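You operate a simulated robot arm through the tools that you are given. There is no shell and no other tool. Be economical: measure what you need, move in short steps, check, and stop when the job is done.

You run a simulated two-armed robot. Do the job below in one go: nothing can be reset, and whatever is moved stays where it is left.

JOB
Cure the valve alarm: stop the compressor the controller names, open its blue valve, restart it, press ACK.
Fine: leave the other compressors as they are.
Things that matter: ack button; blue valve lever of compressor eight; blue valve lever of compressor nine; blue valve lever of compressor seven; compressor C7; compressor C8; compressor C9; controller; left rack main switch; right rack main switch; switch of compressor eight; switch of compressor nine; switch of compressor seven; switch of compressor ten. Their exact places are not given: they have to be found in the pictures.

It is judged by the outcome, as a careful person would: the job done as asked, and still so three seconds after it is handed in. It fails if anything else is knocked over, pushed out of place, dropped, spilled or broken.

ROBOT AND FRAMES
Two 7-joint arms with two-finger parallel grippers on one trunk, on a base that drives. Base frame: it is fixed to the floor where the robot stands at the start and does not move with it; the origin is under the middle of the robot, x ahead of it, y to its left, z up. Readings come in cm, rad, newtons and seconds.
The left shoulder is at the start at [6, 14.3, 92.1], the right one opposite. With the tool pointing down near the work surface each hand reaches from about 10 to 70 cm from the robot's upright axis, wherever it stands, measured 20 degrees to its own side. Places, roughly: ack button [80, -80, 150]; blue valve lever of compressor eight [90, -80, 60]; blue valve lever of compressor nine [90, 20, 60]; blue valve lever of compressor seven [90, -170, 70]; compressor C7 [150, -150, 30]; compressor C8 [150, -60, 30]; compressor C9 [150, 40, 30]; controller [80, -70, 160]; left rack main switch [70, -80, 130]; right rack main switch [70, -70, 130]; switch of compressor eight [80, 20, 120]; switch of compressor nine [80, 110, 120]; switch of compressor seven [80, 0, 120]; switch of compressor ten [80, 130, 120]. Payload 1.57 kg a hand.
The tool frame of a hand sits at the grasp point between the pads (the TCP): z along the fingers, y along the line on which they close. The tips reach 3 cm beyond it. The gripper opens to 11 cm. The fingers are 2.4 cm wide and 1.2 cm thick; the gripper's body (4.8 by 11.2 cm) begins 7.8 cm behind the TCP.
Orientation is that of the tool frame in the base frame, as a unit quaternion [x, y, z, w]. With the fingers straight down and closing along the base's y, the tool's x points along the base's -x, its y along +y and its z along -z.

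CONTROLS
- The arms move only by the tool play_rows. It takes "left_rows", "right_rows" or both (then of equal length, played together; a hand with none holds still); each is a list of rows, each a list of 2 entries, a list of its own where there are three numbers: the shift along the tool's x, y, z in cm, then the turn, a rotation vector about the tool's x, y, z in rad. In form: [[[tx, ty, tz], [ax, ay, az]], ...]. A call has 1 to 10 rows; each row is the pose to reach, as a shift and turn from the pose commanded when the call began, along the tool's axes at that moment. "left_grip" and "right_grip" are, for a hand that has rows, the finger opening in cm, from 0 to 11, set as the call begins (left out, the last holds). A row lasts 0.2 s, in which the tool goes at most 5 cm and 0.15 rad; a call with a longer step from one row to the next is refused whole, and so is a gripper value outside its range. A pose out of reach is approached as far as the arm can. The call stops where the force on the tool passes 40 N (or 10 N more than at its start, if that is more) or the arm is blocked; 0.2 s more then pass. Each finger travels about 4.5 cm/s and halts on what it meets, pressing with about 35 N; the grip force reading is that of the motor and also rises with nothing between the fingers. The clock runs only during rows and for 0.2 s after the last one: add rows that repeat a pose to give the fingers time. It gives the time, the measured TCP pose, the force on the tool (base axes), the opening and the grip force at its end, in the units of the frame above (readings bear some noise), with the torque about the TCP (base axes, N m) and any sound that the robot's microphone picked up, and new pictures: "show" is both (left out), scene, wrist or none (wrist: the cameras of the hands that moved).
- Cameras (640 x 400 px; columns grow to the right, rows downward): "scene" is now at [5.45, -1.97, 154.69]; the picture's right is [-0.33, -0.94, 0.00], its down [-0.45, 0.16, -0.88] and it looks along [0.83, -0.29, -0.48] (base axes); focal length 286 px, centre (320, 200). "left" rides on the left gripper at [7, -1.6, -14.1] in its tool frame; the picture's right is [0.23, 0.97, 0.00], its down [-0.86, 0.20, -0.48] and it looks along [-0.47, 0.11, 0.88] (tool axes); focal length 222 px, centre (320, 200). "right" rides on the right gripper at [7, 1.6, -14.1] in its tool frame; the picture's right is [-0.23, 0.97, 0.00], its down [-0.86, -0.20, -0.48] and it looks along [-0.47, -0.11, 0.88] (tool axes); focal length 222 px, centre (320, 200).
- slide_trunk(by): slides the trunk up (or, below 0, down) by that many cm; the arms and the scene camera ride with it, the base frame stays. It gives what a move gives, with no picture.
- roll_base(legs): drives the robot by 1 to 6 legs, each [ahead, left, turn to the left] in cm, cm and rad, along the robot's own axes; the way and the turn of a leg run together, so that a leg with both is an arc; at most 150 cm and 3.142 rad a leg. The arms and the cameras ride along, it lands a little off, and it stops where it bumps. It gives what a move gives, and a new picture of the scene camera.
- aim_head(pan, tilt): turns the head with the scene camera to pan (to the left, within 1.501 rad either way) and tilt (down, from -0.506 to 1.204), counted from straight ahead of the robot. It gives what a move gives, and a new picture of the scene camera.
- measure_at(camera, pixels): for up to 12 pixels [column, row] of the newest picture of that camera ("zoom" is the newest enlarged one), the place [x, y, z] in the base frame of the surface seen there, good to about 0.2 cm, but the place of the scene camera against the robot may be out by one fixed shift of up to 2.5 cm in any direction. It takes no simulated time.
- close_up(camera, box): a new picture of the part [left, top, right, bottom] of that camera's present view, enlarged. It takes no simulated time.
- close_job(): hands the job in; it is judged then, once.

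Work in short steps. Measure before you move; look again where a grasp or a placing could have gone wrong, and mend it. You have 80 turns and 260 pictures in all, those below and enlarged ones among them. Open the grippers and draw the arms clear of the work before you hand the job in, unless the task says otherwise; then end with one line.

The tools are called after ">>>" by a JSON object that holds its "fn" and its "kwargs". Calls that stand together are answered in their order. play_rows: Moves the arms, as the interface text tells. Its arguments: {"type":"object","properties":{"left_rows":{"type":"array"},"left_grip":{"type":"number"},"right_rows":{"type":"array"},"right_grip":{"type":"number"},"show":{"type":"string","enum":["both","scene","wrist","none"]}},"required":[]} The other tools are called the same way: slide_trunk (by) slides the trunk up or down; roll_base (legs) drives the base; aim_head (pan, tilt) turns the head that bears the scene camera; measure_at (camera, pixels) gives the place of the surface under pixels of a picture; close_up (camera, box) takes an enlarged picture of a part of a camera's view; close_job () hands the job in.

At the start:

```text
time_s: 0.0
left_tcp_pos: [62.09, 3.94, 100.04]
left_orientation: [0.0, 1.0, 0.0, 0.0]
left_wrist_force: [0.0, 0.2, -0.4]
left_moment: [-0.01, -0.03, 0.03]
left_finger_gap: 11.0
left_grip_force: 0.1
right_tcp_pos: [50.13, -32.57, 100.03]
right_orientation: [0.001, 1.0, 0.001, 0.0]
right_wrist_force: [0.1, 0.5, -0.9]
right_moment: [-0.01, 0.04, -0.02]
right_finger_gap: 11.01
right_grip_force: 0.1
trunk travel left (down, up): [-52.0, 7.0]
robot x, y, heading: [0.06, 0.19, 0.001]
head pan, tilt: [-0.333, 0.501]
```

scene: 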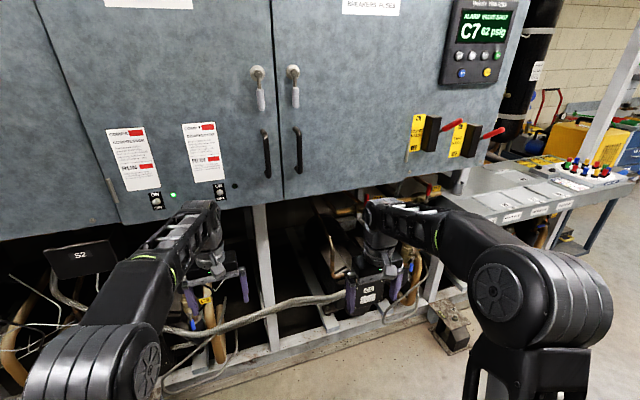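
right: 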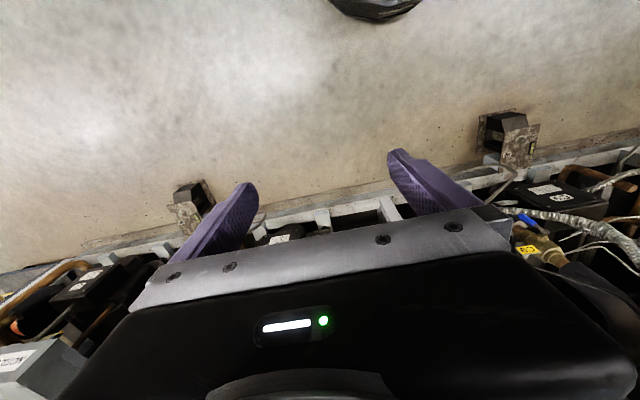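
left: 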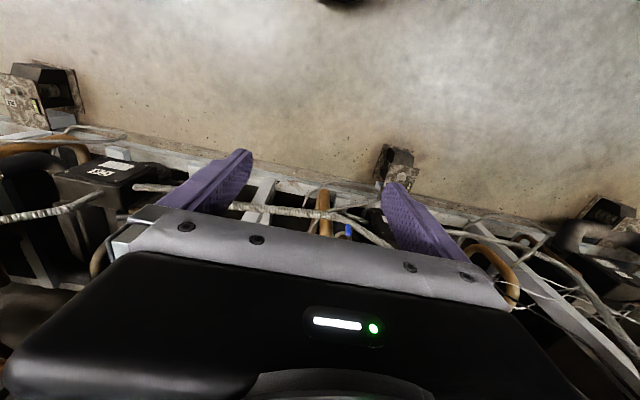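

The controller (pixel 485,35) seems to name C7. I zoom in on the controller and on the switches at (155,200) and (220,190) to read the labels.

>>> {"fn": "close_up", "kwargs": {"camera": "scene", "box": [430, 0, 540, 90]}}

>>> {"fn": "close_up", "kwargs": {"camera": "scene", "box": [90, 110, 250, 220]}}

>>> {"fn": "measure_at", "kwargs": {"camera": "scene", "pixels": [[485, 30], [460, 73], [473, 73], [485, 73], [496, 72], [155, 200], [219, 190], [173, 195], [235, 186], [447, 125], [495, 133], [300, 50]]}}

>>> {"fn": "aim_head", "kwargs": {"pan": -1.0, "tilt": 0.5}}

```text
4.44 times, centred on (485, 45) of scene
```

zoom: 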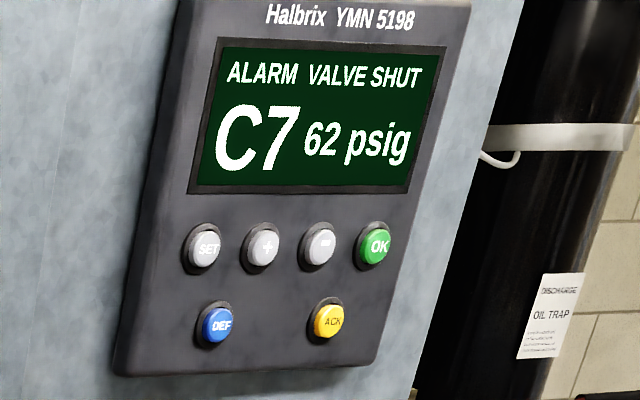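

```text
3.64 times, centred on (170, 165) of scene
```

zoom: 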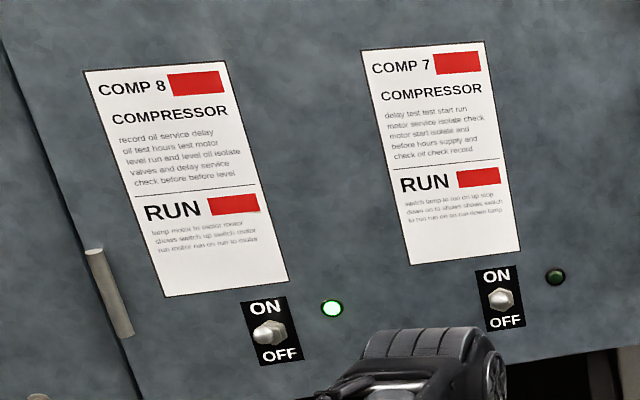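

```text
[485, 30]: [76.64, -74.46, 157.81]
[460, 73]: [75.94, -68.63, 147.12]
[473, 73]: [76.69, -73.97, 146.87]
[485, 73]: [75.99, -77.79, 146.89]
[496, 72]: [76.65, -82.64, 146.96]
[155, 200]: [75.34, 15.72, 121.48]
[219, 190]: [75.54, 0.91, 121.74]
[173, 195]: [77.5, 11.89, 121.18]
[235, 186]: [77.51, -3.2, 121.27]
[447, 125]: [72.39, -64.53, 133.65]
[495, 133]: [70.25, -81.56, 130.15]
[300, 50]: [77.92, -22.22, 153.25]
```

```text
time_s: 1.0
left_tcp_pos: [62.06, 3.93, 99.98]
left_orientation: [0.001, 1.0, -0.001, 0.001]
left_wrist_force: [-0.4, -0.9, 0.2]
left_moment: [-0.01, 0.01, 0.03]
left_finger_gap: 10.99
left_grip_force: 0.1
right_tcp_pos: [50.22, -32.45, 99.96]
right_orientation: [0.0, 1.0, 0.001, -0.001]
right_wrist_force: [-0.2, 1.3, 0.2]
right_moment: [0.01, -0.01, 0.01]
right_finger_gap: 11.0
right_grip_force: 0.0
trunk travel left (down, up): [-52.0, 7.0]
robot x, y, heading: [-0.39, 0.29, -0.001]
head pan, tilt: [-1.0, 0.499]
```

scene: 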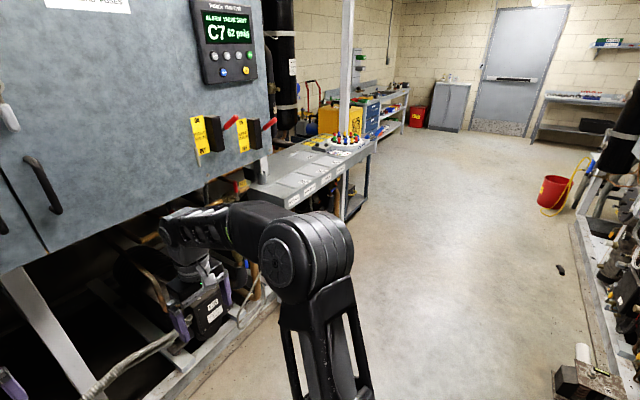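

C7 is the named compressor, its switch is near (75.5, 1, 121.7) and its lamp looks dark. I pan back to examine the switch positions of C7 and the others.

>>> {"fn": "roll_base", "kwargs": {"legs": [[-25, 0, 0]]}}

>>> {"fn": "aim_head", "kwargs": {"pan": 0.5, "tilt": 0.3}}

```text
time_s: 2.9
left_tcp_pos: [36.32, 3.98, 99.98]
left_orientation: [0.002, 1.0, -0.001, 0.001]
left_wrist_force: [0.1, -0.3, 0.2]
left_moment: [0.01, 0.01, -0.01]
left_finger_gap: 11.0
left_grip_force: 0.0
right_tcp_pos: [24.27, -32.56, 99.98]
right_orientation: [0.0, 1.0, -0.001, -0.001]
right_wrist_force: [0.1, -0.7, 0.0]
right_moment: [-0.02, -0.01, 0.0]
right_finger_gap: 11.01
right_grip_force: 0.1
trunk travel left (down, up): [-52.0, 7.0]
robot x, y, heading: [-25.39, -0.18, 0.002]
head pan, tilt: [-1.0, 0.499]
```

scene: 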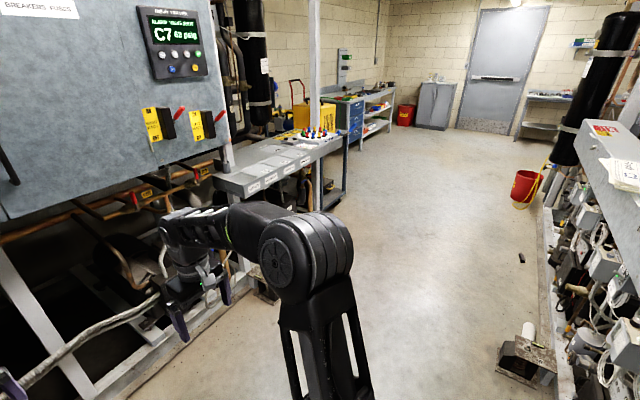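

```text
time_s: 4.5
left_tcp_pos: [36.37, 4.07, 99.96]
left_orientation: [0.001, 1.0, -0.001, 0.0]
left_wrist_force: [0.3, 0.3, -1.2]
left_moment: [-0.02, 0.04, 0.02]
left_finger_gap: 10.99
left_grip_force: 0.1
right_tcp_pos: [24.44, -32.47, 100.01]
right_orientation: [-0.001, 1.0, 0.0, 0.0]
right_wrist_force: [-0.7, 0.1, 0.6]
right_moment: [0.03, 0.02, 0.02]
right_finger_gap: 10.99
right_grip_force: 0.0
trunk travel left (down, up): [-52.0, 7.0]
robot x, y, heading: [-25.59, 0.27, 0.003]
head pan, tilt: [0.499, 0.3]
```

scene: 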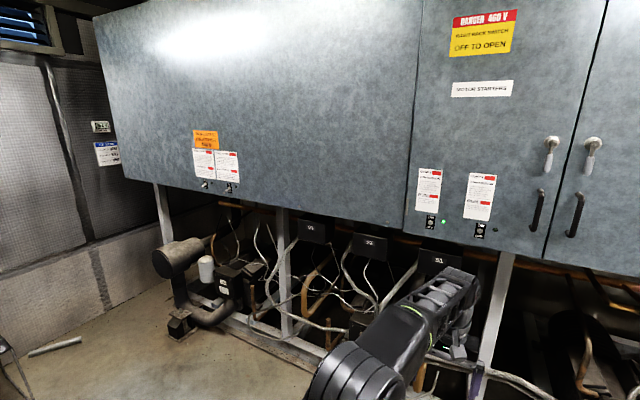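

Now I zoom on the two pairs of switches, at (455,210) and (215,170).

>>> {"fn": "close_up", "kwargs": {"camera": "scene", "box": [410, 205, 506, 245]}}

>>> {"fn": "close_up", "kwargs": {"camera": "scene", "box": [180, 120, 260, 200]}}

>>> {"fn": "close_up", "kwargs": {"camera": "scene", "box": [430, 0, 540, 100]}}

```text
6.67 times, centred on (458, 225) of scene
```

zoom: 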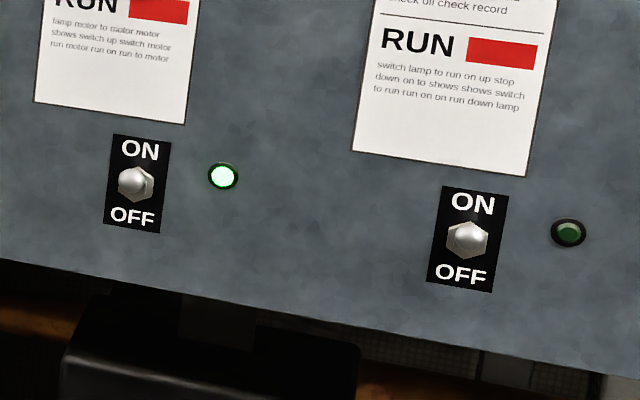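

```text
5.00 times, centred on (220, 160) of scene
```

zoom: 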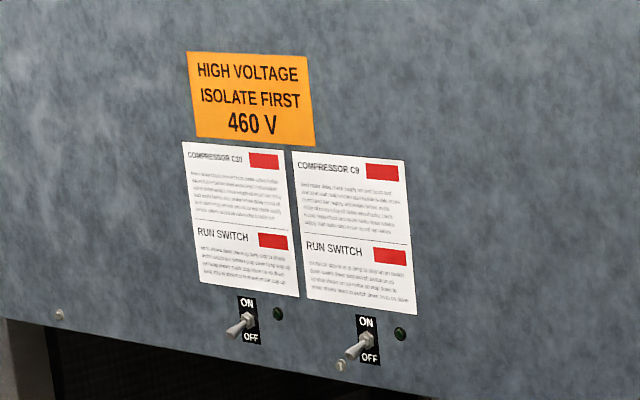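

```text
4.00 times, centred on (485, 50) of scene
```

zoom: 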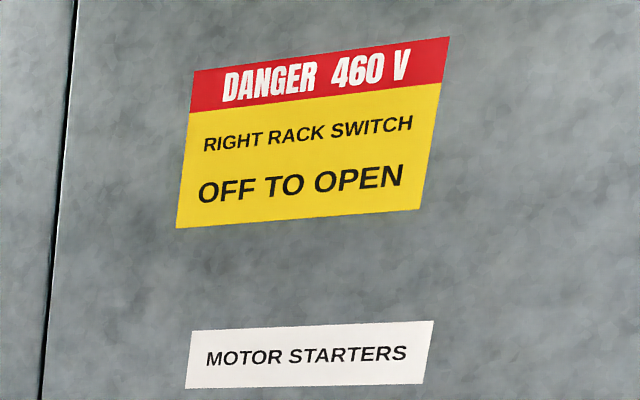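

C9 and C10 are down (off), C7 and C8 point up toward the camera (on). I start turning the right hand so its fingers point forward, closed, while raising it to switch height, well away from the panel.

>>> {"fn": "play_rows", "kwargs": {"right_rows": [[[0, 0, -2], [0, -0.15, 0]], [[0, 0, -4], [0, -0.3, 0]], [[0, 0, -6], [0, -0.45, 0]], [[0, 0, -8], [0, -0.6, 0]], [[0, 0, -10], [0, -0.75, 0]], [[0, 0, -12], [0, -0.9, 0]], [[0, 0, -14], [0, -1.05, 0]], [[0, 0, -16], [0, -1.2, 0]], [[0, 0, -18], [0, -1.35, 0]], [[0, 0, -20], [0, -1.5, 0]]], "right_grip": 0, "show": "both"}}

>>> {"fn": "aim_head", "kwargs": {"pan": -0.2, "tilt": 0.4}}

```text
time_s: 6.7
left_tcp_pos: [36.23, 4.13, 99.82]
left_orientation: [0.001, 1.0, 0.001, 0.0]
left_wrist_force: [0.3, -0.5, 0.0]
left_moment: [0.0, 0.0, -0.03]
left_finger_gap: 10.98
left_grip_force: 0.0
right_tcp_pos: [24.49, -32.41, 120.04]
right_orientation: [0.0, 0.731, 0.0, 0.683]
right_wrist_force: [0.0, 0.3, -0.5]
right_moment: [0.02, 0.04, 0.02]
right_finger_gap: 0.01
right_grip_force: 21.5
trunk travel left (down, up): [-52.0, 7.0]
robot x, y, heading: [-25.26, -0.11, 0.001]
head pan, tilt: [0.499, 0.3]
```

scene: 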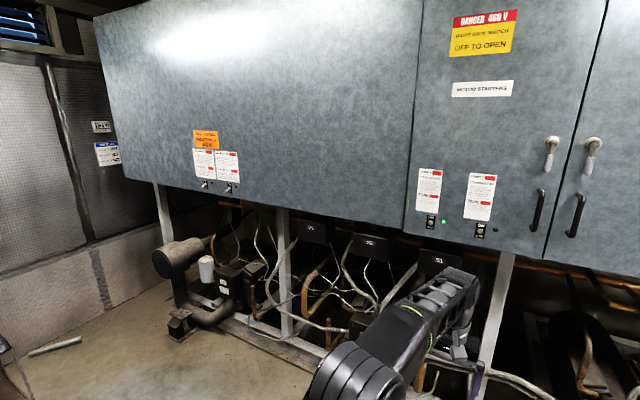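
right: 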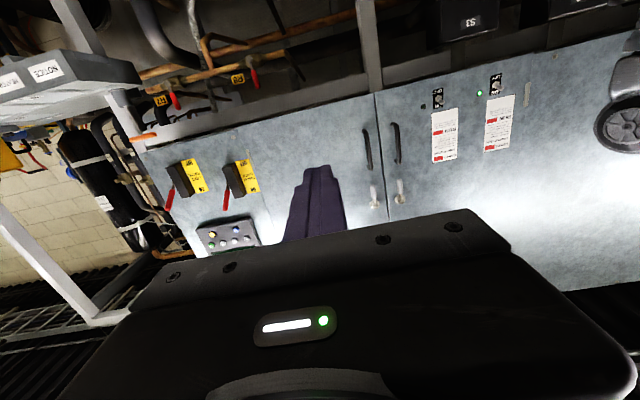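

```text
time_s: 7.8
left_tcp_pos: [36.41, 4.03, 99.94]
left_orientation: [0.001, 1.0, -0.001, 0.0]
left_wrist_force: [0.3, -0.3, -0.7]
left_moment: [-0.01, -0.01, 0.0]
left_finger_gap: 10.97
left_grip_force: 0.1
right_tcp_pos: [24.52, -32.43, 119.97]
right_orientation: [0.0, 0.732, 0.001, 0.681]
right_wrist_force: [-0.4, 0.0, 0.2]
right_moment: [0.0, 0.02, -0.01]
right_finger_gap: 0.0
right_grip_force: 20.5
trunk travel left (down, up): [-52.0, 7.0]
robot x, y, heading: [-25.5, -0.09, 0.001]
head pan, tilt: [-0.201, 0.4]
```

scene: 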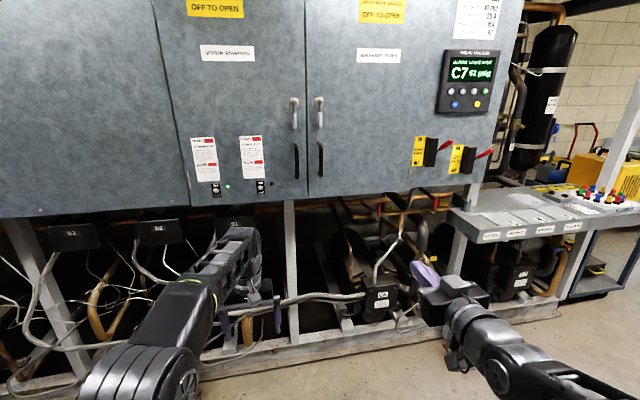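

The right wrist view (upside down) shows the switch (438,97) and pipework with valves at (175,100), (255,80). I zoom on both.

>>> {"fn": "close_up", "kwargs": {"camera": "right", "box": [400, 60, 530, 170]}}

>>> {"fn": "close_up", "kwargs": {"camera": "right", "box": [100, 30, 280, 150]}}

>>> {"fn": "close_up", "kwargs": {"camera": "scene", "box": [320, 180, 600, 340]}}

>>> {"fn": "measure_at", "kwargs": {"camera": "right", "pixels": [[438, 97], [436, 101], [494, 85], [423, 106], [479, 93], [210, 235], [240, 225], [175, 100], [255, 80]]}}

```text
3.64 times, centred on (465, 115) of right
```

zoom: 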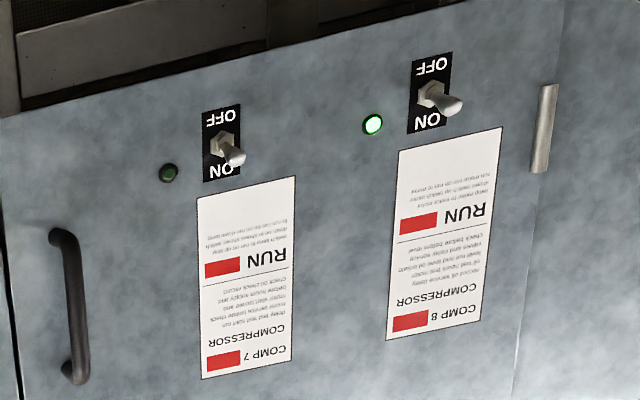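

```text
3.33 times, centred on (190, 90) of right
```

zoom: 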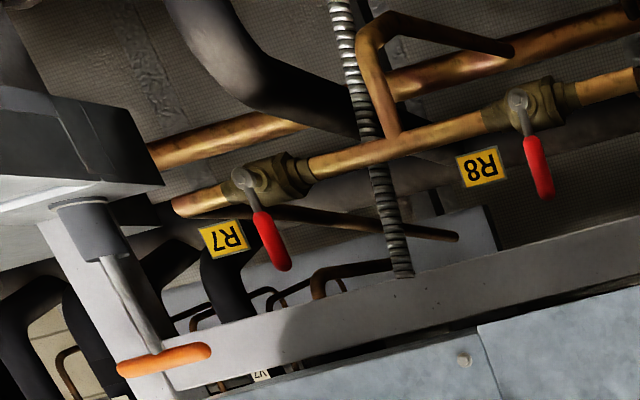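

```text
2.29 times, centred on (460, 260) of scene
```

zoom: 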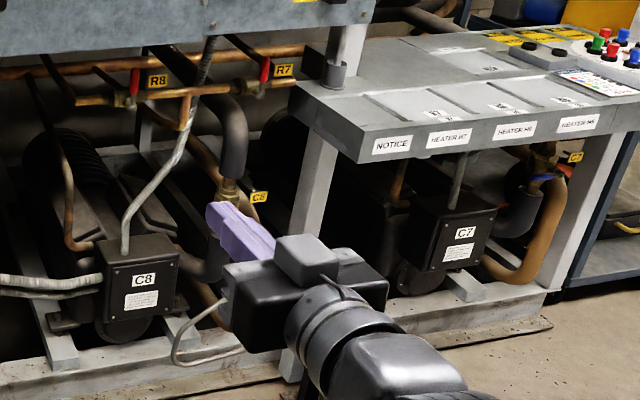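

```text
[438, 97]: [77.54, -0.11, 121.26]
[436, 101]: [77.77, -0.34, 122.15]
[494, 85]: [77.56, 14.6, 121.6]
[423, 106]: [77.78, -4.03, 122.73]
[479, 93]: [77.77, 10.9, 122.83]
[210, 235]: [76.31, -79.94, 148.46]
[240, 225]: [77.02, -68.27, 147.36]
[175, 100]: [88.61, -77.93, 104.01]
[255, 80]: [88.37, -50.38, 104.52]
```

Both C7 and C8 levers are up (ON). I re-zoom tightly to measure the C7 lever precisely.

>>> {"fn": "close_up", "kwargs": {"camera": "right", "box": [424, 82, 464, 112]}}

```text
13.33 times, centred on (444, 97) of right
```

zoom: 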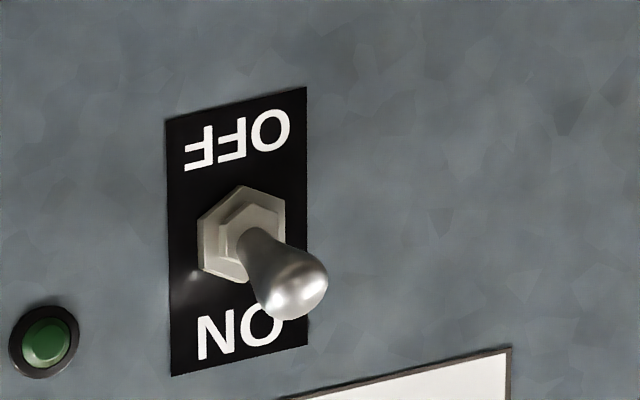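

>>> {"fn": "measure_at", "kwargs": {"camera": "zoom", "pixels": [[300, 285], [255, 250], [225, 240], [280, 310], [190, 320], [310, 260]]}}

```text
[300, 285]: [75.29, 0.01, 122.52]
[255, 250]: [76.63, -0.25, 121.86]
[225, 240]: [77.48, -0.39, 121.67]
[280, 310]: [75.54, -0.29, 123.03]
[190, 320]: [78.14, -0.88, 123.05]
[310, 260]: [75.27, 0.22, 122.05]
```

C7 lever tip is at about (75.5, 0, 122.5), pivot (77.7, -0.4, 121.5). I level the right hand, retract the left a bit, and drive to line the right hand up with the switch.

>>> {"fn": "play_rows", "kwargs": {"right_rows": [[[-2, 0, 0], [0, -0.068, 0]], [[-4, 0, 0], [0, -0.068, 0]], [[-5, 0, 0], [0, -0.068, 0]]], "left_rows": [[[3, 0, 0], [0, 0, 0]], [[7, 0, 0], [0, 0, 0]], [[10, 0, 0], [0, 0, 0]]], "show": "none"}}

>>> {"fn": "roll_base", "kwargs": {"legs": [[0, 32.2, 0], [28, 0, 0]]}}

```text
time_s: 8.6
left_tcp_pos: [26.18, 3.74, 100.09]
left_orientation: [0.002, 1.0, -0.002, 0.001]
left_wrist_force: [0.4, 0.0, 0.0]
left_moment: [0.01, -0.01, -0.03]
left_finger_gap: 11.01
left_grip_force: 0.1
right_tcp_pos: [24.79, -32.42, 125.01]
right_orientation: [0.0, 0.708, 0.0, 0.707]
right_wrist_force: [0.1, -0.1, 0.1]
right_moment: [0.02, -0.02, 0.01]
right_finger_gap: 0.0
right_grip_force: 21.0
trunk travel left (down, up): [-52.0, 7.0]
robot x, y, heading: [-25.48, -0.16, -0.002]
head pan, tilt: [-0.201, 0.4]
```

```text
time_s: 12.2
left_tcp_pos: [54.2, 35.57, 99.95]
left_orientation: [-0.001, 1.0, -0.001, 0.0]
left_wrist_force: [-0.1, -0.2, 0.1]
left_moment: [-0.02, 0.02, 0.0]
left_finger_gap: 11.0
left_grip_force: 0.1
right_tcp_pos: [52.93, -0.41, 124.91]
right_orientation: [-0.001, 0.708, 0.001, 0.706]
right_wrist_force: [0.6, 0.2, 0.2]
right_moment: [0.0, 0.01, 0.01]
right_finger_gap: 0.0
right_grip_force: 21.4
trunk travel left (down, up): [-52.0, 7.0]
robot x, y, heading: [2.06, 32.08, 0.007]
head pan, tilt: [-0.201, 0.4]
```

scene: 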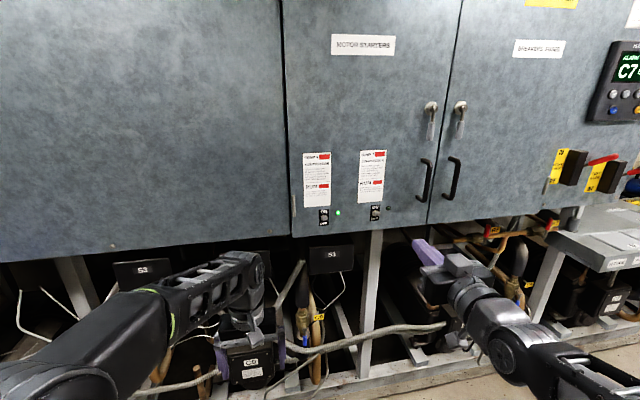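

Hand is at y -0.4, z 124.9. I advance forward 15 cm with a slight rise and look with the wrist camera.

>>> {"fn": "play_rows", "kwargs": {"right_rows": [[[0, 0, 4], [0, 0, 0]], [[-0.5, 0.2, 8], [0, 0, 0]], [[-0.5, 0.2, 12], [0, 0, 0]], [[-0.5, 0.2, 15], [0, 0, 0]], [[-0.5, 0.2, 15], [0, 0, 0]]], "show": "wrist"}}

```text
time_s: 13.4
left_tcp_pos: [54.15, 35.69, 100.1]
left_orientation: [0.001, 1.0, -0.001, 0.001]
left_wrist_force: [0.0, 0.4, 0.1]
left_moment: [0.0, -0.02, 0.0]
left_finger_gap: 10.99
left_grip_force: 0.1
right_tcp_pos: [67.67, -0.16, 125.45]
right_orientation: [0.0, 0.707, 0.0, 0.707]
right_wrist_force: [-0.6, -0.5, -0.5]
right_moment: [0.01, -0.01, 0.0]
right_finger_gap: 0.0
right_grip_force: 21.5
trunk travel left (down, up): [-52.0, 7.0]
robot x, y, heading: [2.36, 31.96, 0.004]
head pan, tilt: [-0.201, 0.4]
```

right: 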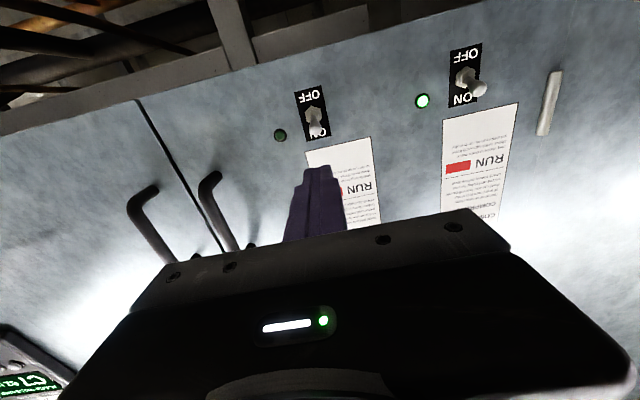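

>>> {"fn": "measure_at", "kwargs": {"camera": "right", "pixels": [[316, 130], [314, 120], [317, 170], [302, 172], [331, 169]]}}

```text
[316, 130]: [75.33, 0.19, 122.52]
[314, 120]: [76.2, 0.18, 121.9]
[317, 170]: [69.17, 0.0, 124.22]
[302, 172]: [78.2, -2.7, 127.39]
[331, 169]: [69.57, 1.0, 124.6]
```

Lever at y 0.2, tip z 122.5; finger bottom at z 124.2. I advance 5.2 cm above the lever, then sweep down 4 cm.

>>> {"fn": "play_rows", "kwargs": {"right_rows": [[[0, 0.3, 3], [0, 0, 0]], [[0, 0.3, 5.2], [0, 0, 0]], [[0, 0.3, 5.2], [0, 0, 0]]], "show": "wrist"}}

>>> {"fn": "play_rows", "kwargs": {"right_rows": [[[1.2, 0, 0], [0, 0, 0]], [[2.2, 0, 0], [0, 0, 0]], [[3.0, 0, 0], [0, 0, 0]], [[3.6, 0, 0], [0, 0, 0]], [[4.0, 0, 0], [0, 0, 0]]], "show": "wrist"}}

```text
time_s: 14.2
left_tcp_pos: [54.14, 35.73, 100.16]
left_orientation: [0.0, 1.0, 0.0, 0.001]
left_wrist_force: [0.4, -0.2, 0.1]
left_moment: [-0.01, -0.03, -0.02]
left_finger_gap: 10.99
left_grip_force: 0.0
right_tcp_pos: [72.89, 0.28, 125.58]
right_orientation: [0.0, 0.708, 0.001, 0.706]
right_wrist_force: [0.1, 0.3, -0.4]
right_moment: [0.01, 0.01, 0.06]
right_finger_gap: 0.01
right_grip_force: 21.6
trunk travel left (down, up): [-52.0, 7.0]
robot x, y, heading: [2.13, 31.46, 0.003]
head pan, tilt: [-0.201, 0.4]
```

right: 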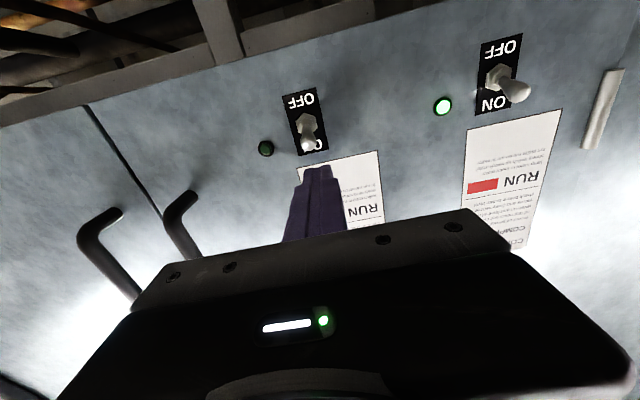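

```text
time_s: 15.4
left_tcp_pos: [54.0, 35.85, 100.21]
left_orientation: [0.001, 1.0, -0.002, 0.001]
left_wrist_force: [-1.1, 0.0, 1.1]
left_moment: [0.0, -0.01, 0.02]
left_finger_gap: 10.97
left_grip_force: 0.0
right_tcp_pos: [72.56, 0.17, 122.26]
right_orientation: [0.0, 0.702, 0.0, 0.712]
right_wrist_force: [0.0, -2.0, 22.7]
right_moment: [-0.04, -0.71, -0.09]
right_finger_gap: 0.01
right_grip_force: 21.2
trunk travel left (down, up): [-52.0, 7.0]
robot x, y, heading: [2.01, 32.1, 0.006]
head pan, tilt: [-0.201, 0.4]
```

right: 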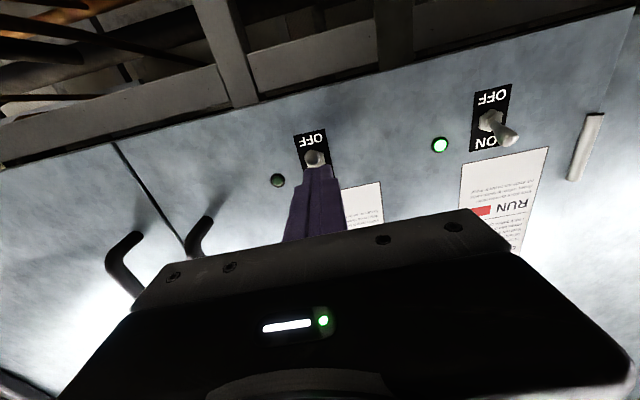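

Pressing with 22.7 N and the lever is moving down but perhaps not snapped yet (commanded z 121.5, measured 122.3). I push a little further.

>>> {"fn": "play_rows", "kwargs": {"right_rows": [[[0.5, 0, 0], [0, 0, 0]], [[1.0, 0, 0], [0, 0, 0]], [[1.5, 0, 0], [0, 0, 0]], [[1.5, 0, 0], [0, 0, 0]]], "show": "wrist"}}

```text
time_s: 16.1
left_tcp_pos: [54.14, 35.65, 100.11]
left_orientation: [0.0, 1.0, 0.0, 0.001]
left_wrist_force: [-0.8, -0.5, -1.0]
left_moment: [-0.02, -0.01, 0.01]
left_finger_gap: 10.97
left_grip_force: 0.1
right_tcp_pos: [72.89, 0.07, 122.2]
right_orientation: [-0.001, 0.694, 0.0, 0.72]
right_wrist_force: [-0.8, 0.3, 10.7]
right_moment: [0.0, -0.33, 0.09]
right_finger_gap: 0.02
right_grip_force: 21.3
trunk travel left (down, up): [-52.0, 7.0]
robot x, y, heading: [2.11, 32.18, 0.001]
head pan, tilt: [-0.201, 0.4]
stopped in row 3 (right hand): the force on the tool passed its limit at 41 N (the readings are from after the stop); the commanded pose is now the measured one
```

right: 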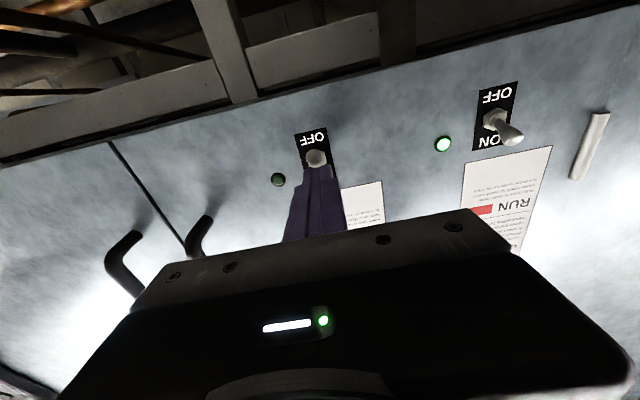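

Force reached 41 N at z 122.2. I lift 4 cm and look at the lever's state.

>>> {"fn": "play_rows", "kwargs": {"right_rows": [[[-2, 0, 0], [0, 0, 0]], [[-4, 0, 0], [0, 0, 0]], [[-4, 0, 0], [0, 0, 0]]], "show": "none"}}

>>> {"fn": "close_up", "kwargs": {"camera": "right", "box": [260, 70, 380, 170]}}

```text
time_s: 16.9
left_tcp_pos: [54.11, 35.65, 100.04]
left_orientation: [-0.001, 1.0, 0.0, 0.002]
left_wrist_force: [-0.5, -0.3, -0.2]
left_moment: [0.0, 0.02, 0.0]
left_finger_gap: 10.97
left_grip_force: 0.0
right_tcp_pos: [72.95, -0.04, 125.79]
right_orientation: [0.0, 0.698, -0.001, 0.716]
right_wrist_force: [0.2, 0.4, -0.1]
right_moment: [0.01, 0.01, 0.02]
right_finger_gap: 0.0
right_grip_force: 21.1
trunk travel left (down, up): [-52.0, 7.0]
robot x, y, heading: [1.48, 31.74, 0.005]
head pan, tilt: [-0.201, 0.4]
```

```text
4.00 times, centred on (320, 120) of right
```

zoom: 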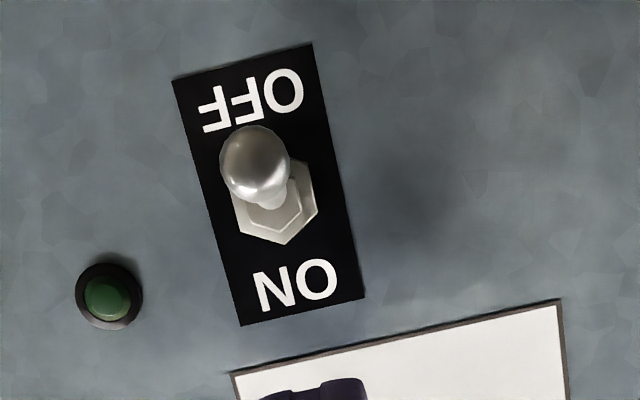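

C7 lever is now down (OFF). I withdraw the hand, back off and drive right toward the C7 valve, then look.

>>> {"fn": "play_rows", "kwargs": {"right_rows": [[[-0.3, 0, -4], [0, 0, 0]], [[-0.3, 0, -8], [0, 0, 0]], [[-0.3, 0, -12], [0, 0, 0]], [[-0.3, 0, -16], [0, 0, 0]], [[-0.3, 0, -20], [0, 0, 0]]], "show": "none"}}

>>> {"fn": "roll_base", "kwargs": {"legs": [[-35, 0, 0], [0, -140, 0]]}}

>>> {"fn": "aim_head", "kwargs": {"pan": -0.4, "tilt": 0.6}}

```text
time_s: 18.1
left_tcp_pos: [54.06, 35.7, 100.0]
left_orientation: [-0.001, 1.0, -0.002, 0.001]
left_wrist_force: [-0.2, 0.6, -0.9]
left_moment: [-0.02, 0.0, -0.02]
left_finger_gap: 10.97
left_grip_force: 0.0
right_tcp_pos: [52.63, 0.04, 125.78]
right_orientation: [0.0, 0.698, 0.0, 0.716]
right_wrist_force: [-0.4, -0.5, -0.5]
right_moment: [-0.05, -0.01, 0.02]
right_finger_gap: 0.0
right_grip_force: 21.4
trunk travel left (down, up): [-52.0, 7.0]
robot x, y, heading: [2.06, 32.01, 0.004]
head pan, tilt: [-0.201, 0.4]
```

```text
time_s: 23.4
left_tcp_pos: [22.93, -17.3, 100.06]
left_orientation: [0.066, 0.998, 0.001, 0.001]
left_wrist_force: [0.2, -0.4, -0.4]
left_moment: [-0.02, 0.03, 0.01]
left_finger_gap: 11.0
left_grip_force: 0.0
right_tcp_pos: [17.0, -52.26, 125.69]
right_orientation: [0.046, 0.697, -0.047, 0.714]
right_wrist_force: [0.0, -0.1, -1.1]
right_moment: [0.04, 0.01, 0.05]
right_finger_gap: 0.0
right_grip_force: 21.0
trunk travel left (down, up): [-52.0, 7.0]
robot x, y, heading: [-29.19, -14.12, -0.133]
head pan, tilt: [-0.201, 0.4]
stopped in leg 2: the robot was blocked; the commanded pose is now the measured one
```

scene: 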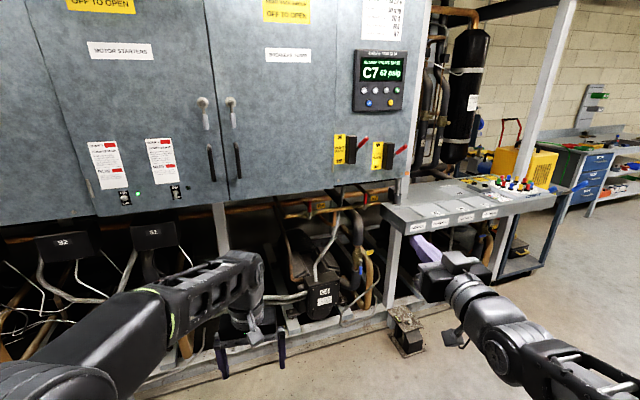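

```text
time_s: 24.1
left_tcp_pos: [22.82, -17.13, 100.16]
left_orientation: [0.066, 0.998, -0.001, 0.002]
left_wrist_force: [0.1, 0.1, 1.0]
left_moment: [0.02, -0.01, 0.01]
left_finger_gap: 11.01
left_grip_force: 0.1
right_tcp_pos: [17.02, -52.12, 125.75]
right_orientation: [0.046, 0.696, -0.048, 0.715]
right_wrist_force: [-0.3, -0.6, -0.1]
right_moment: [0.0, -0.02, 0.03]
right_finger_gap: 0.0
right_grip_force: 20.9
trunk travel left (down, up): [-52.0, 7.0]
robot x, y, heading: [-28.96, -13.47, -0.134]
head pan, tilt: [-0.4, 0.6]
```

scene: 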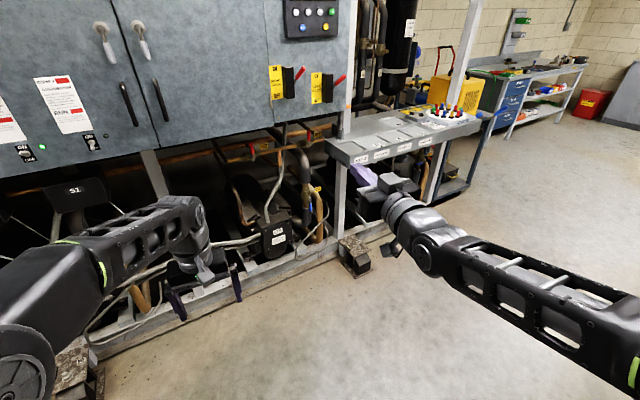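

The base bumped and yawed. I measure the floor obstacles: pedestal feet at (355,255) and (70,370), the plinth edge and the bench.

>>> {"fn": "measure_at", "kwargs": {"camera": "scene", "pixels": [[355, 255], [362, 270], [70, 370], [80, 350], [200, 300], [350, 160], [420, 140], [472, 125], [445, 205], [300, 250], [310, 190], [305, 205]]}}

>>> {"fn": "aim_head", "kwargs": {"pan": -1.4, "tilt": 0.8}}

```text
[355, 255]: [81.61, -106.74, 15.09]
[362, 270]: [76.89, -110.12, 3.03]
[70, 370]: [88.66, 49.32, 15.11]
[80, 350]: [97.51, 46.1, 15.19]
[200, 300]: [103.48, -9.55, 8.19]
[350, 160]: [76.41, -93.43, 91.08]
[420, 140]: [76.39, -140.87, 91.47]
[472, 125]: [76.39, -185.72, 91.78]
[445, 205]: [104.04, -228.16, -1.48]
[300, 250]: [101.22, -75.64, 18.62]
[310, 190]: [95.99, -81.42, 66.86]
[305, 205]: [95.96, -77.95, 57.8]
```

```text
time_s: 25.4
left_tcp_pos: [22.83, -17.04, 100.08]
left_orientation: [0.066, 0.998, -0.002, 0.001]
left_wrist_force: [0.5, -0.1, 0.5]
left_moment: [0.03, 0.01, 0.02]
left_finger_gap: 11.02
left_grip_force: 0.1
right_tcp_pos: [16.91, -52.17, 125.82]
right_orientation: [0.045, 0.697, -0.048, 0.714]
right_wrist_force: [-1.2, -0.1, -0.1]
right_moment: [0.01, 0.02, -0.01]
right_finger_gap: 0.0
right_grip_force: 21.4
trunk travel left (down, up): [-52.0, 7.0]
robot x, y, heading: [-29.44, -13.62, -0.133]
head pan, tilt: [-1.4, 0.799]
```

scene: 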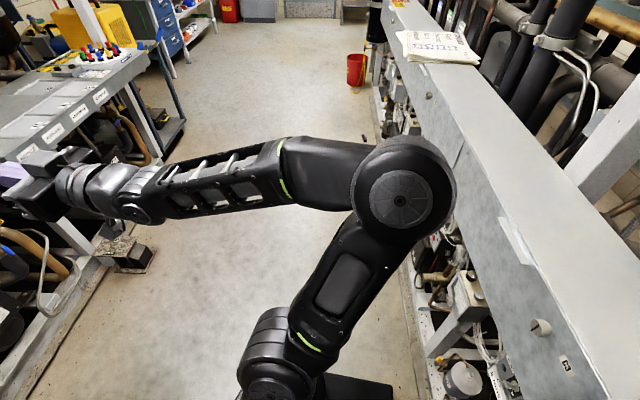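

The elbow touched the grey beam of the opposite rack. I drive forward, undo the yaw and then go right, staying further forward; I also check the beam position.

>>> {"fn": "measure_at", "kwargs": {"camera": "scene", "pixels": [[480, 200], [440, 100], [420, 50], [400, 200], [430, 195]]}}

>>> {"fn": "roll_base", "kwargs": {"legs": [[28, 0, 0], [0, 0, 0.133], [0, -110, 0]]}}

>>> {"fn": "aim_head", "kwargs": {"pan": -0.4, "tilt": 0.7}}

```text
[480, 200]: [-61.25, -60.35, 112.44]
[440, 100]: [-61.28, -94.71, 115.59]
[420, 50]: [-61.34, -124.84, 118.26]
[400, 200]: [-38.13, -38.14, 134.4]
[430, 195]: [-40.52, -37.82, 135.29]
```

```text
time_s: 33.1
left_tcp_pos: [54.56, -120.22, 100.17]
left_orientation: [-0.023, 1.0, 0.0, 0.002]
left_wrist_force: [-0.7, 0.0, 0.2]
left_moment: [0.04, 0.01, 0.0]
left_finger_gap: 10.99
left_grip_force: 0.0
right_tcp_pos: [54.82, -155.73, 125.86]
right_orientation: [-0.017, 0.698, 0.016, 0.716]
right_wrist_force: [0.1, -0.7, 0.2]
right_moment: [0.0, -0.01, 0.04]
right_finger_gap: 0.0
right_grip_force: 21.2
trunk travel left (down, up): [-52.0, 7.0]
robot x, y, heading: [2.82, -126.01, 0.046]
head pan, tilt: [-1.4, 0.799]
```

scene: 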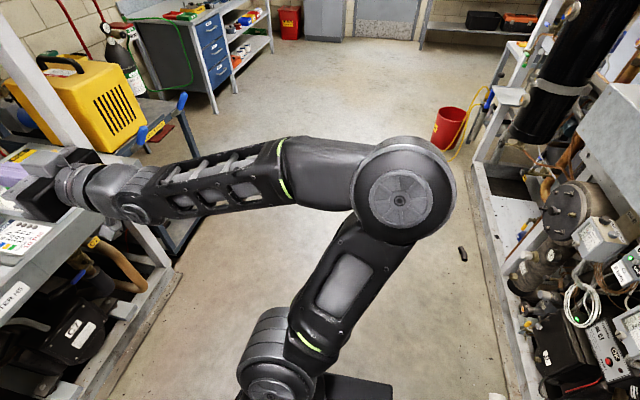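

```text
time_s: 34.4
left_tcp_pos: [54.62, -120.23, 100.12]
left_orientation: [-0.022, 1.0, 0.0, 0.0]
left_wrist_force: [-0.6, 0.3, 0.6]
left_moment: [0.02, -0.01, 0.01]
left_finger_gap: 11.02
left_grip_force: 0.1
right_tcp_pos: [54.85, -155.67, 125.89]
right_orientation: [-0.016, 0.698, 0.015, 0.716]
right_wrist_force: [-0.5, 0.4, -0.9]
right_moment: [-0.01, 0.01, 0.01]
right_finger_gap: 0.0
right_grip_force: 21.4
trunk travel left (down, up): [-52.0, 7.0]
robot x, y, heading: [2.8, -126.36, 0.042]
head pan, tilt: [-0.4, 0.7]
```

scene: 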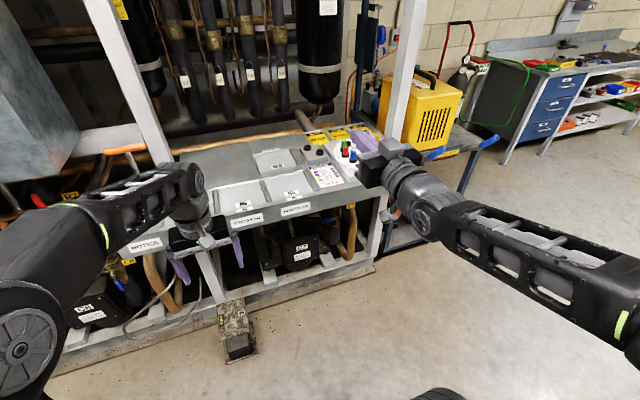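

Now I zoom on C7's pipe region around (345,225).

>>> {"fn": "close_up", "kwargs": {"camera": "scene", "box": [260, 180, 400, 280]}}

>>> {"fn": "close_up", "kwargs": {"camera": "scene", "box": [80, 240, 200, 330]}}

```text
4.00 times, centred on (330, 230) of scene
```

zoom: 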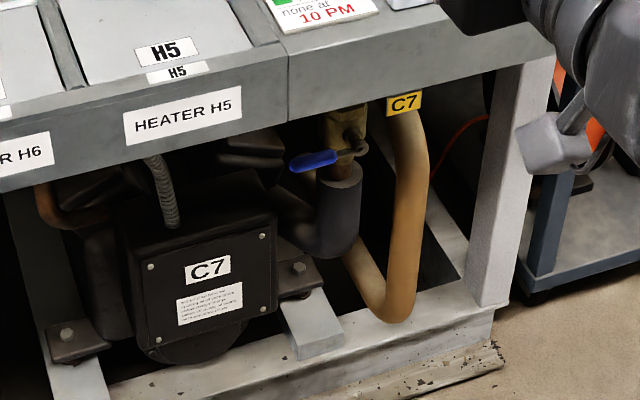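

```text
4.44 times, centred on (140, 285) of scene
```

zoom: 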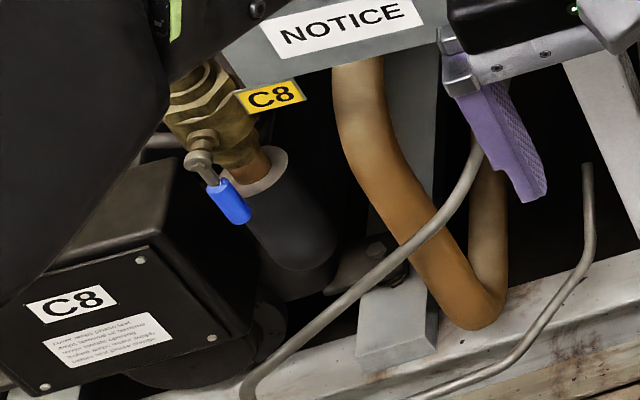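

C7's blue lever is horizontal across a vertical pipe (shut), C8's hangs along its pipe (open). So I push C7's lever tip down a quarter turn. I measure it in a tight zoom.

>>> {"fn": "close_up", "kwargs": {"camera": "scene", "box": [316, 196, 376, 236]}}

```text
10.00 times, centred on (346, 216) of scene
```

zoom: 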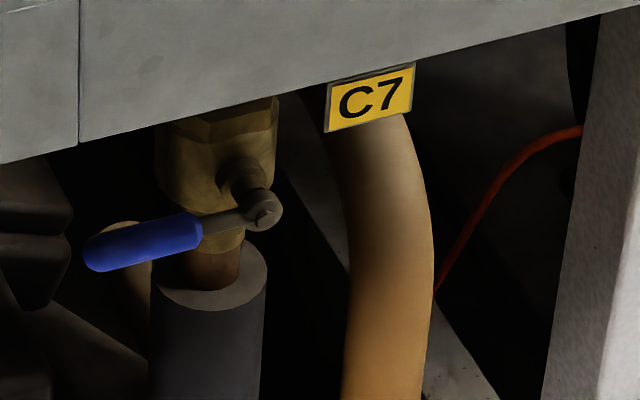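

>>> {"fn": "measure_at", "kwargs": {"camera": "zoom", "pixels": [[265, 212], [95, 250], [145, 240], [195, 228], [230, 217], [210, 350], [220, 160], [395, 90], [380, 250], [600, 200], [200, 130], [60, 250]]}}

>>> {"fn": "measure_at", "kwargs": {"camera": "scene", "pixels": [[322, 206], [300, 225], [320, 260], [375, 250], [300, 245]]}}

```text
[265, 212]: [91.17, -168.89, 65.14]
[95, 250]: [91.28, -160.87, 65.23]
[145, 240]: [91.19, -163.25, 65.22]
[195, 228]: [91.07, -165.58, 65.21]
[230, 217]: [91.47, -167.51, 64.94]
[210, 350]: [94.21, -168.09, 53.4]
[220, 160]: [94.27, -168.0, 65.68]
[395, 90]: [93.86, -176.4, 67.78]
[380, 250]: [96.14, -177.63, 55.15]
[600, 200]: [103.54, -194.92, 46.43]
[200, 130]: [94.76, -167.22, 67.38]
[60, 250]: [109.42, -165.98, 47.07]
```

```text
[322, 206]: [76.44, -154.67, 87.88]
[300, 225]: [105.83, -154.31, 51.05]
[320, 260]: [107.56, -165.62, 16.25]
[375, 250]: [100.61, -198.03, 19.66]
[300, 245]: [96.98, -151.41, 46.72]
```

Lever tip ≈ (91.5,-160.7,65.2), pivot (91.7,-168.8,65.1) by the scene camera, which reads about (-0.3,+0.8,-1.4) off versus the wrist camera. I retract the left hand, square up the base, and lower the trunk so the right hand can reach under the bench.

>>> {"fn": "play_rows", "kwargs": {"left_rows": [[[4, 0, 0], [0, 0, 0]], [[8, 0, 0], [0, 0, 0]], [[12, 0, 0], [0, 0, 0]]], "show": "none"}}

>>> {"fn": "roll_base", "kwargs": {"legs": [[0, 0, -0.042], [0, -6.5, 0], [11, 0, 0]]}}

>>> {"fn": "slide_trunk", "kwargs": {"by": -51}}

>>> {"fn": "aim_head", "kwargs": {"pan": -0.4, "tilt": 0.4}}

```text
time_s: 35.2
left_tcp_pos: [42.3, -120.5, 99.94]
left_orientation: [-0.022, 1.0, -0.001, 0.002]
left_wrist_force: [-0.1, 0.4, 0.2]
left_moment: [-0.04, -0.01, 0.03]
left_finger_gap: 11.01
left_grip_force: 0.0
right_tcp_pos: [54.86, -155.66, 125.94]
right_orientation: [-0.016, 0.698, 0.015, 0.716]
right_wrist_force: [0.4, -0.4, 0.1]
right_moment: [0.03, 0.0, -0.01]
right_finger_gap: 0.02
right_grip_force: 21.3
trunk travel left (down, up): [-52.0, 7.0]
robot x, y, heading: [2.8, -126.41, 0.051]
head pan, tilt: [-0.4, 0.7]
```

```text
time_s: 37.4
left_tcp_pos: [53.98, -128.69, 99.74]
left_orientation: [0.0, 1.0, 0.0, 0.0]
left_wrist_force: [0.9, -0.4, 0.4]
left_moment: [0.01, 0.09, 0.03]
left_finger_gap: 10.98
left_grip_force: 0.1
right_tcp_pos: [64.92, -164.24, 125.82]
right_orientation: [-0.002, 0.699, 0.001, 0.716]
right_wrist_force: [-0.2, -0.3, -1.6]
right_moment: [0.02, -0.05, -0.02]
right_finger_gap: 0.0
right_grip_force: 21.4
trunk travel left (down, up): [-52.0, 7.0]
robot x, y, heading: [13.86, -133.04, 0.005]
head pan, tilt: [-0.4, 0.7]
```

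scene: 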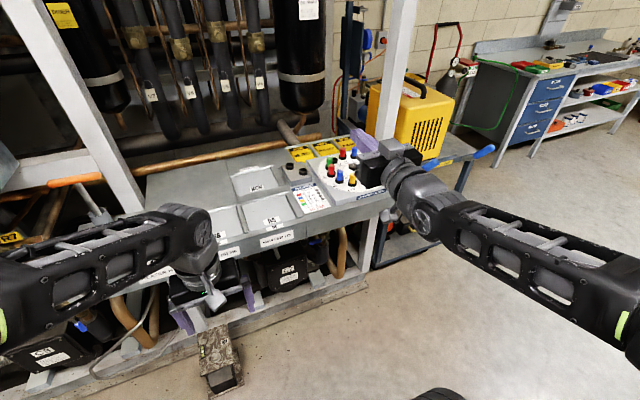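

```text
refused: -51 is not a number from -40 to 40
```

```text
time_s: 38.2
left_tcp_pos: [53.9, -128.71, 99.84]
left_orientation: [-0.001, 1.0, 0.0, 0.001]
left_wrist_force: [-1.2, -0.5, 0.2]
left_moment: [-0.01, 0.05, 0.03]
left_finger_gap: 10.99
left_grip_force: 0.0
right_tcp_pos: [64.82, -164.39, 125.84]
right_orientation: [-0.002, 0.698, 0.001, 0.716]
right_wrist_force: [1.0, 0.1, -0.1]
right_moment: [0.01, -0.02, 0.01]
right_finger_gap: 0.02
right_grip_force: 21.0
trunk travel left (down, up): [-52.0, 7.0]
robot x, y, heading: [14.08, -132.49, 0.005]
head pan, tilt: [-0.4, 0.4]
```

scene: 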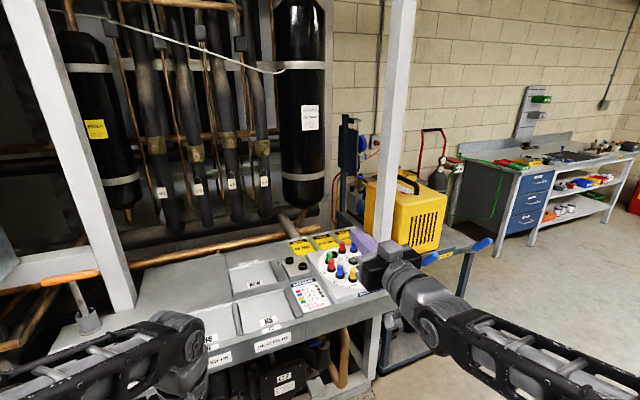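

Hand tip is at x≈68, clear of the bench front at 76. I lower the trunk in two slides.

>>> {"fn": "slide_trunk", "kwargs": {"by": -30}}

>>> {"fn": "slide_trunk", "kwargs": {"by": -21}}

>>> {"fn": "aim_head", "kwargs": {"pan": -0.35, "tilt": 0.4}}

>>> {"fn": "close_up", "kwargs": {"camera": "right", "box": [0, 0, 640, 400]}}

```text
time_s: 41.2
left_tcp_pos: [53.83, -128.66, 69.9]
left_orientation: [-0.001, 1.0, -0.001, 0.002]
left_wrist_force: [0.5, 0.0, -1.0]
left_moment: [-0.03, 0.0, 0.02]
left_finger_gap: 10.99
left_grip_force: 0.2
right_tcp_pos: [64.77, -164.28, 96.0]
right_orientation: [-0.001, 0.698, 0.0, 0.717]
right_wrist_force: [0.5, 0.1, 0.5]
right_moment: [-0.02, -0.02, -0.01]
right_finger_gap: 0.0
right_grip_force: 21.5
trunk travel left (down, up): [-22.0, 37.0]
robot x, y, heading: [13.98, -132.69, 0.002]
head pan, tilt: [-0.4, 0.4]
```

```text
time_s: 43.4
left_tcp_pos: [53.79, -128.63, 48.81]
left_orientation: [-0.001, 1.0, -0.001, 0.001]
left_wrist_force: [-0.3, -0.1, 0.3]
left_moment: [-0.01, 0.0, 0.01]
left_finger_gap: 11.02
left_grip_force: 0.0
right_tcp_pos: [64.75, -164.4, 74.86]
right_orientation: [-0.002, 0.698, 0.001, 0.716]
right_wrist_force: [0.1, -1.0, 0.5]
right_moment: [0.02, 0.02, 0.04]
right_finger_gap: 0.0
right_grip_force: 22.0
trunk travel left (down, up): [-1.0, 58.0]
robot x, y, heading: [13.83, -132.93, 0.002]
head pan, tilt: [-0.4, 0.4]
```

```text
time_s: 44.1
left_tcp_pos: [53.91, -128.63, 48.89]
left_orientation: [-0.001, 1.0, 0.0, 0.0]
left_wrist_force: [0.3, 0.1, -0.1]
left_moment: [-0.03, -0.02, -0.01]
left_finger_gap: 11.0
left_grip_force: 0.0
right_tcp_pos: [64.78, -164.23, 74.8]
right_orientation: [-0.002, 0.698, 0.001, 0.716]
right_wrist_force: [-0.2, -0.7, -0.5]
right_moment: [-0.01, 0.02, -0.04]
right_finger_gap: 0.01
right_grip_force: 20.9
trunk travel left (down, up): [-1.0, 58.0]
robot x, y, heading: [13.86, -132.72, 0.005]
head pan, tilt: [-0.351, 0.4]
```

scene: 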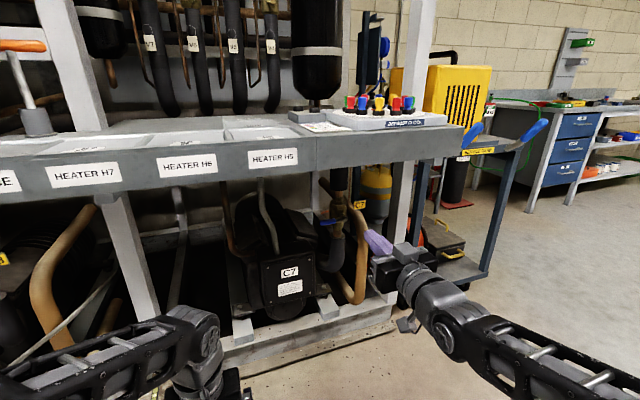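

```text
1.00 times, centred on (320, 200) of right (not enlarged: the box is as wide or as high as the picture)
```

zoom: 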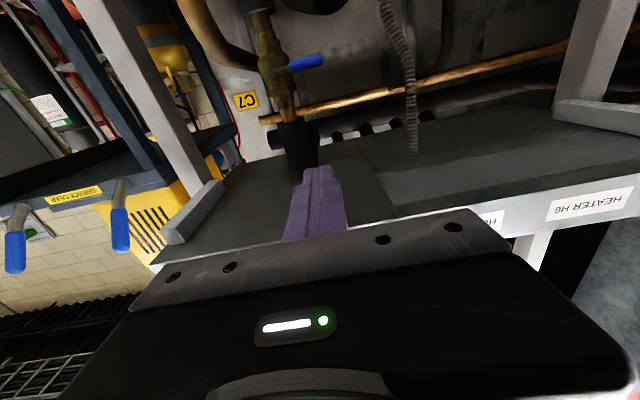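

The lever is visible in the wrist view at (305,62) (image upside down). I measure it.

>>> {"fn": "close_up", "kwargs": {"camera": "right", "box": [230, 20, 350, 120]}}

>>> {"fn": "measure_at", "kwargs": {"camera": "right", "pixels": [[320, 60], [305, 63], [291, 67], [278, 70], [272, 40], [290, 90], [300, 150], [390, 180], [350, 190], [220, 215], [480, 100]]}}

```text
4.00 times, centred on (290, 70) of right
```

zoom: 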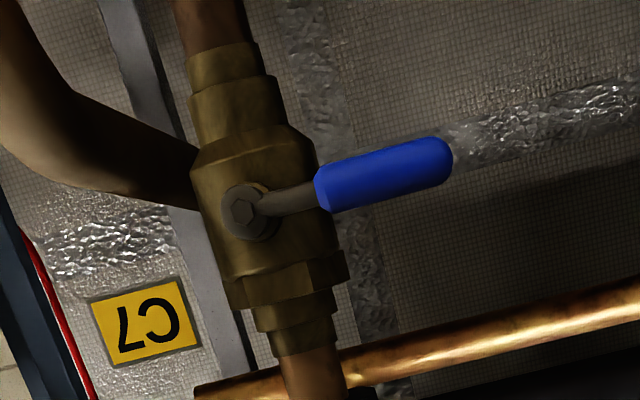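

```text
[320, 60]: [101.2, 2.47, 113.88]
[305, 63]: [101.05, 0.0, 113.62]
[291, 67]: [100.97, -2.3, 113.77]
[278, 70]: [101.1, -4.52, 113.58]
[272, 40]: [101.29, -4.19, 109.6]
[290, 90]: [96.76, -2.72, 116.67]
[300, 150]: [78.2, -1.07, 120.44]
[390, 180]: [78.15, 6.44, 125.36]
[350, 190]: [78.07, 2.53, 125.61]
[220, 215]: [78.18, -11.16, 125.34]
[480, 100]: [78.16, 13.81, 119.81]
```

Those came from an outdated wrist frame; I measure on the fresh zoom instead.

>>> {"fn": "measure_at", "kwargs": {"camera": "zoom", "pixels": [[240, 210], [285, 200], [330, 190], [380, 175], [440, 160], [260, 140], [250, 265], [310, 350], [140, 330], [450, 320]]}}

```text
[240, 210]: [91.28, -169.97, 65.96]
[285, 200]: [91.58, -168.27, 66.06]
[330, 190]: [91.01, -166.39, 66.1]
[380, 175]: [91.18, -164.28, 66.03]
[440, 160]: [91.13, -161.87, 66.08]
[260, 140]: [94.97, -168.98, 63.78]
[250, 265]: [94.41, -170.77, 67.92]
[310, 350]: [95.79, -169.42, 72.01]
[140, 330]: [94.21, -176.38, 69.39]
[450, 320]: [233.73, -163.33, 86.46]
```

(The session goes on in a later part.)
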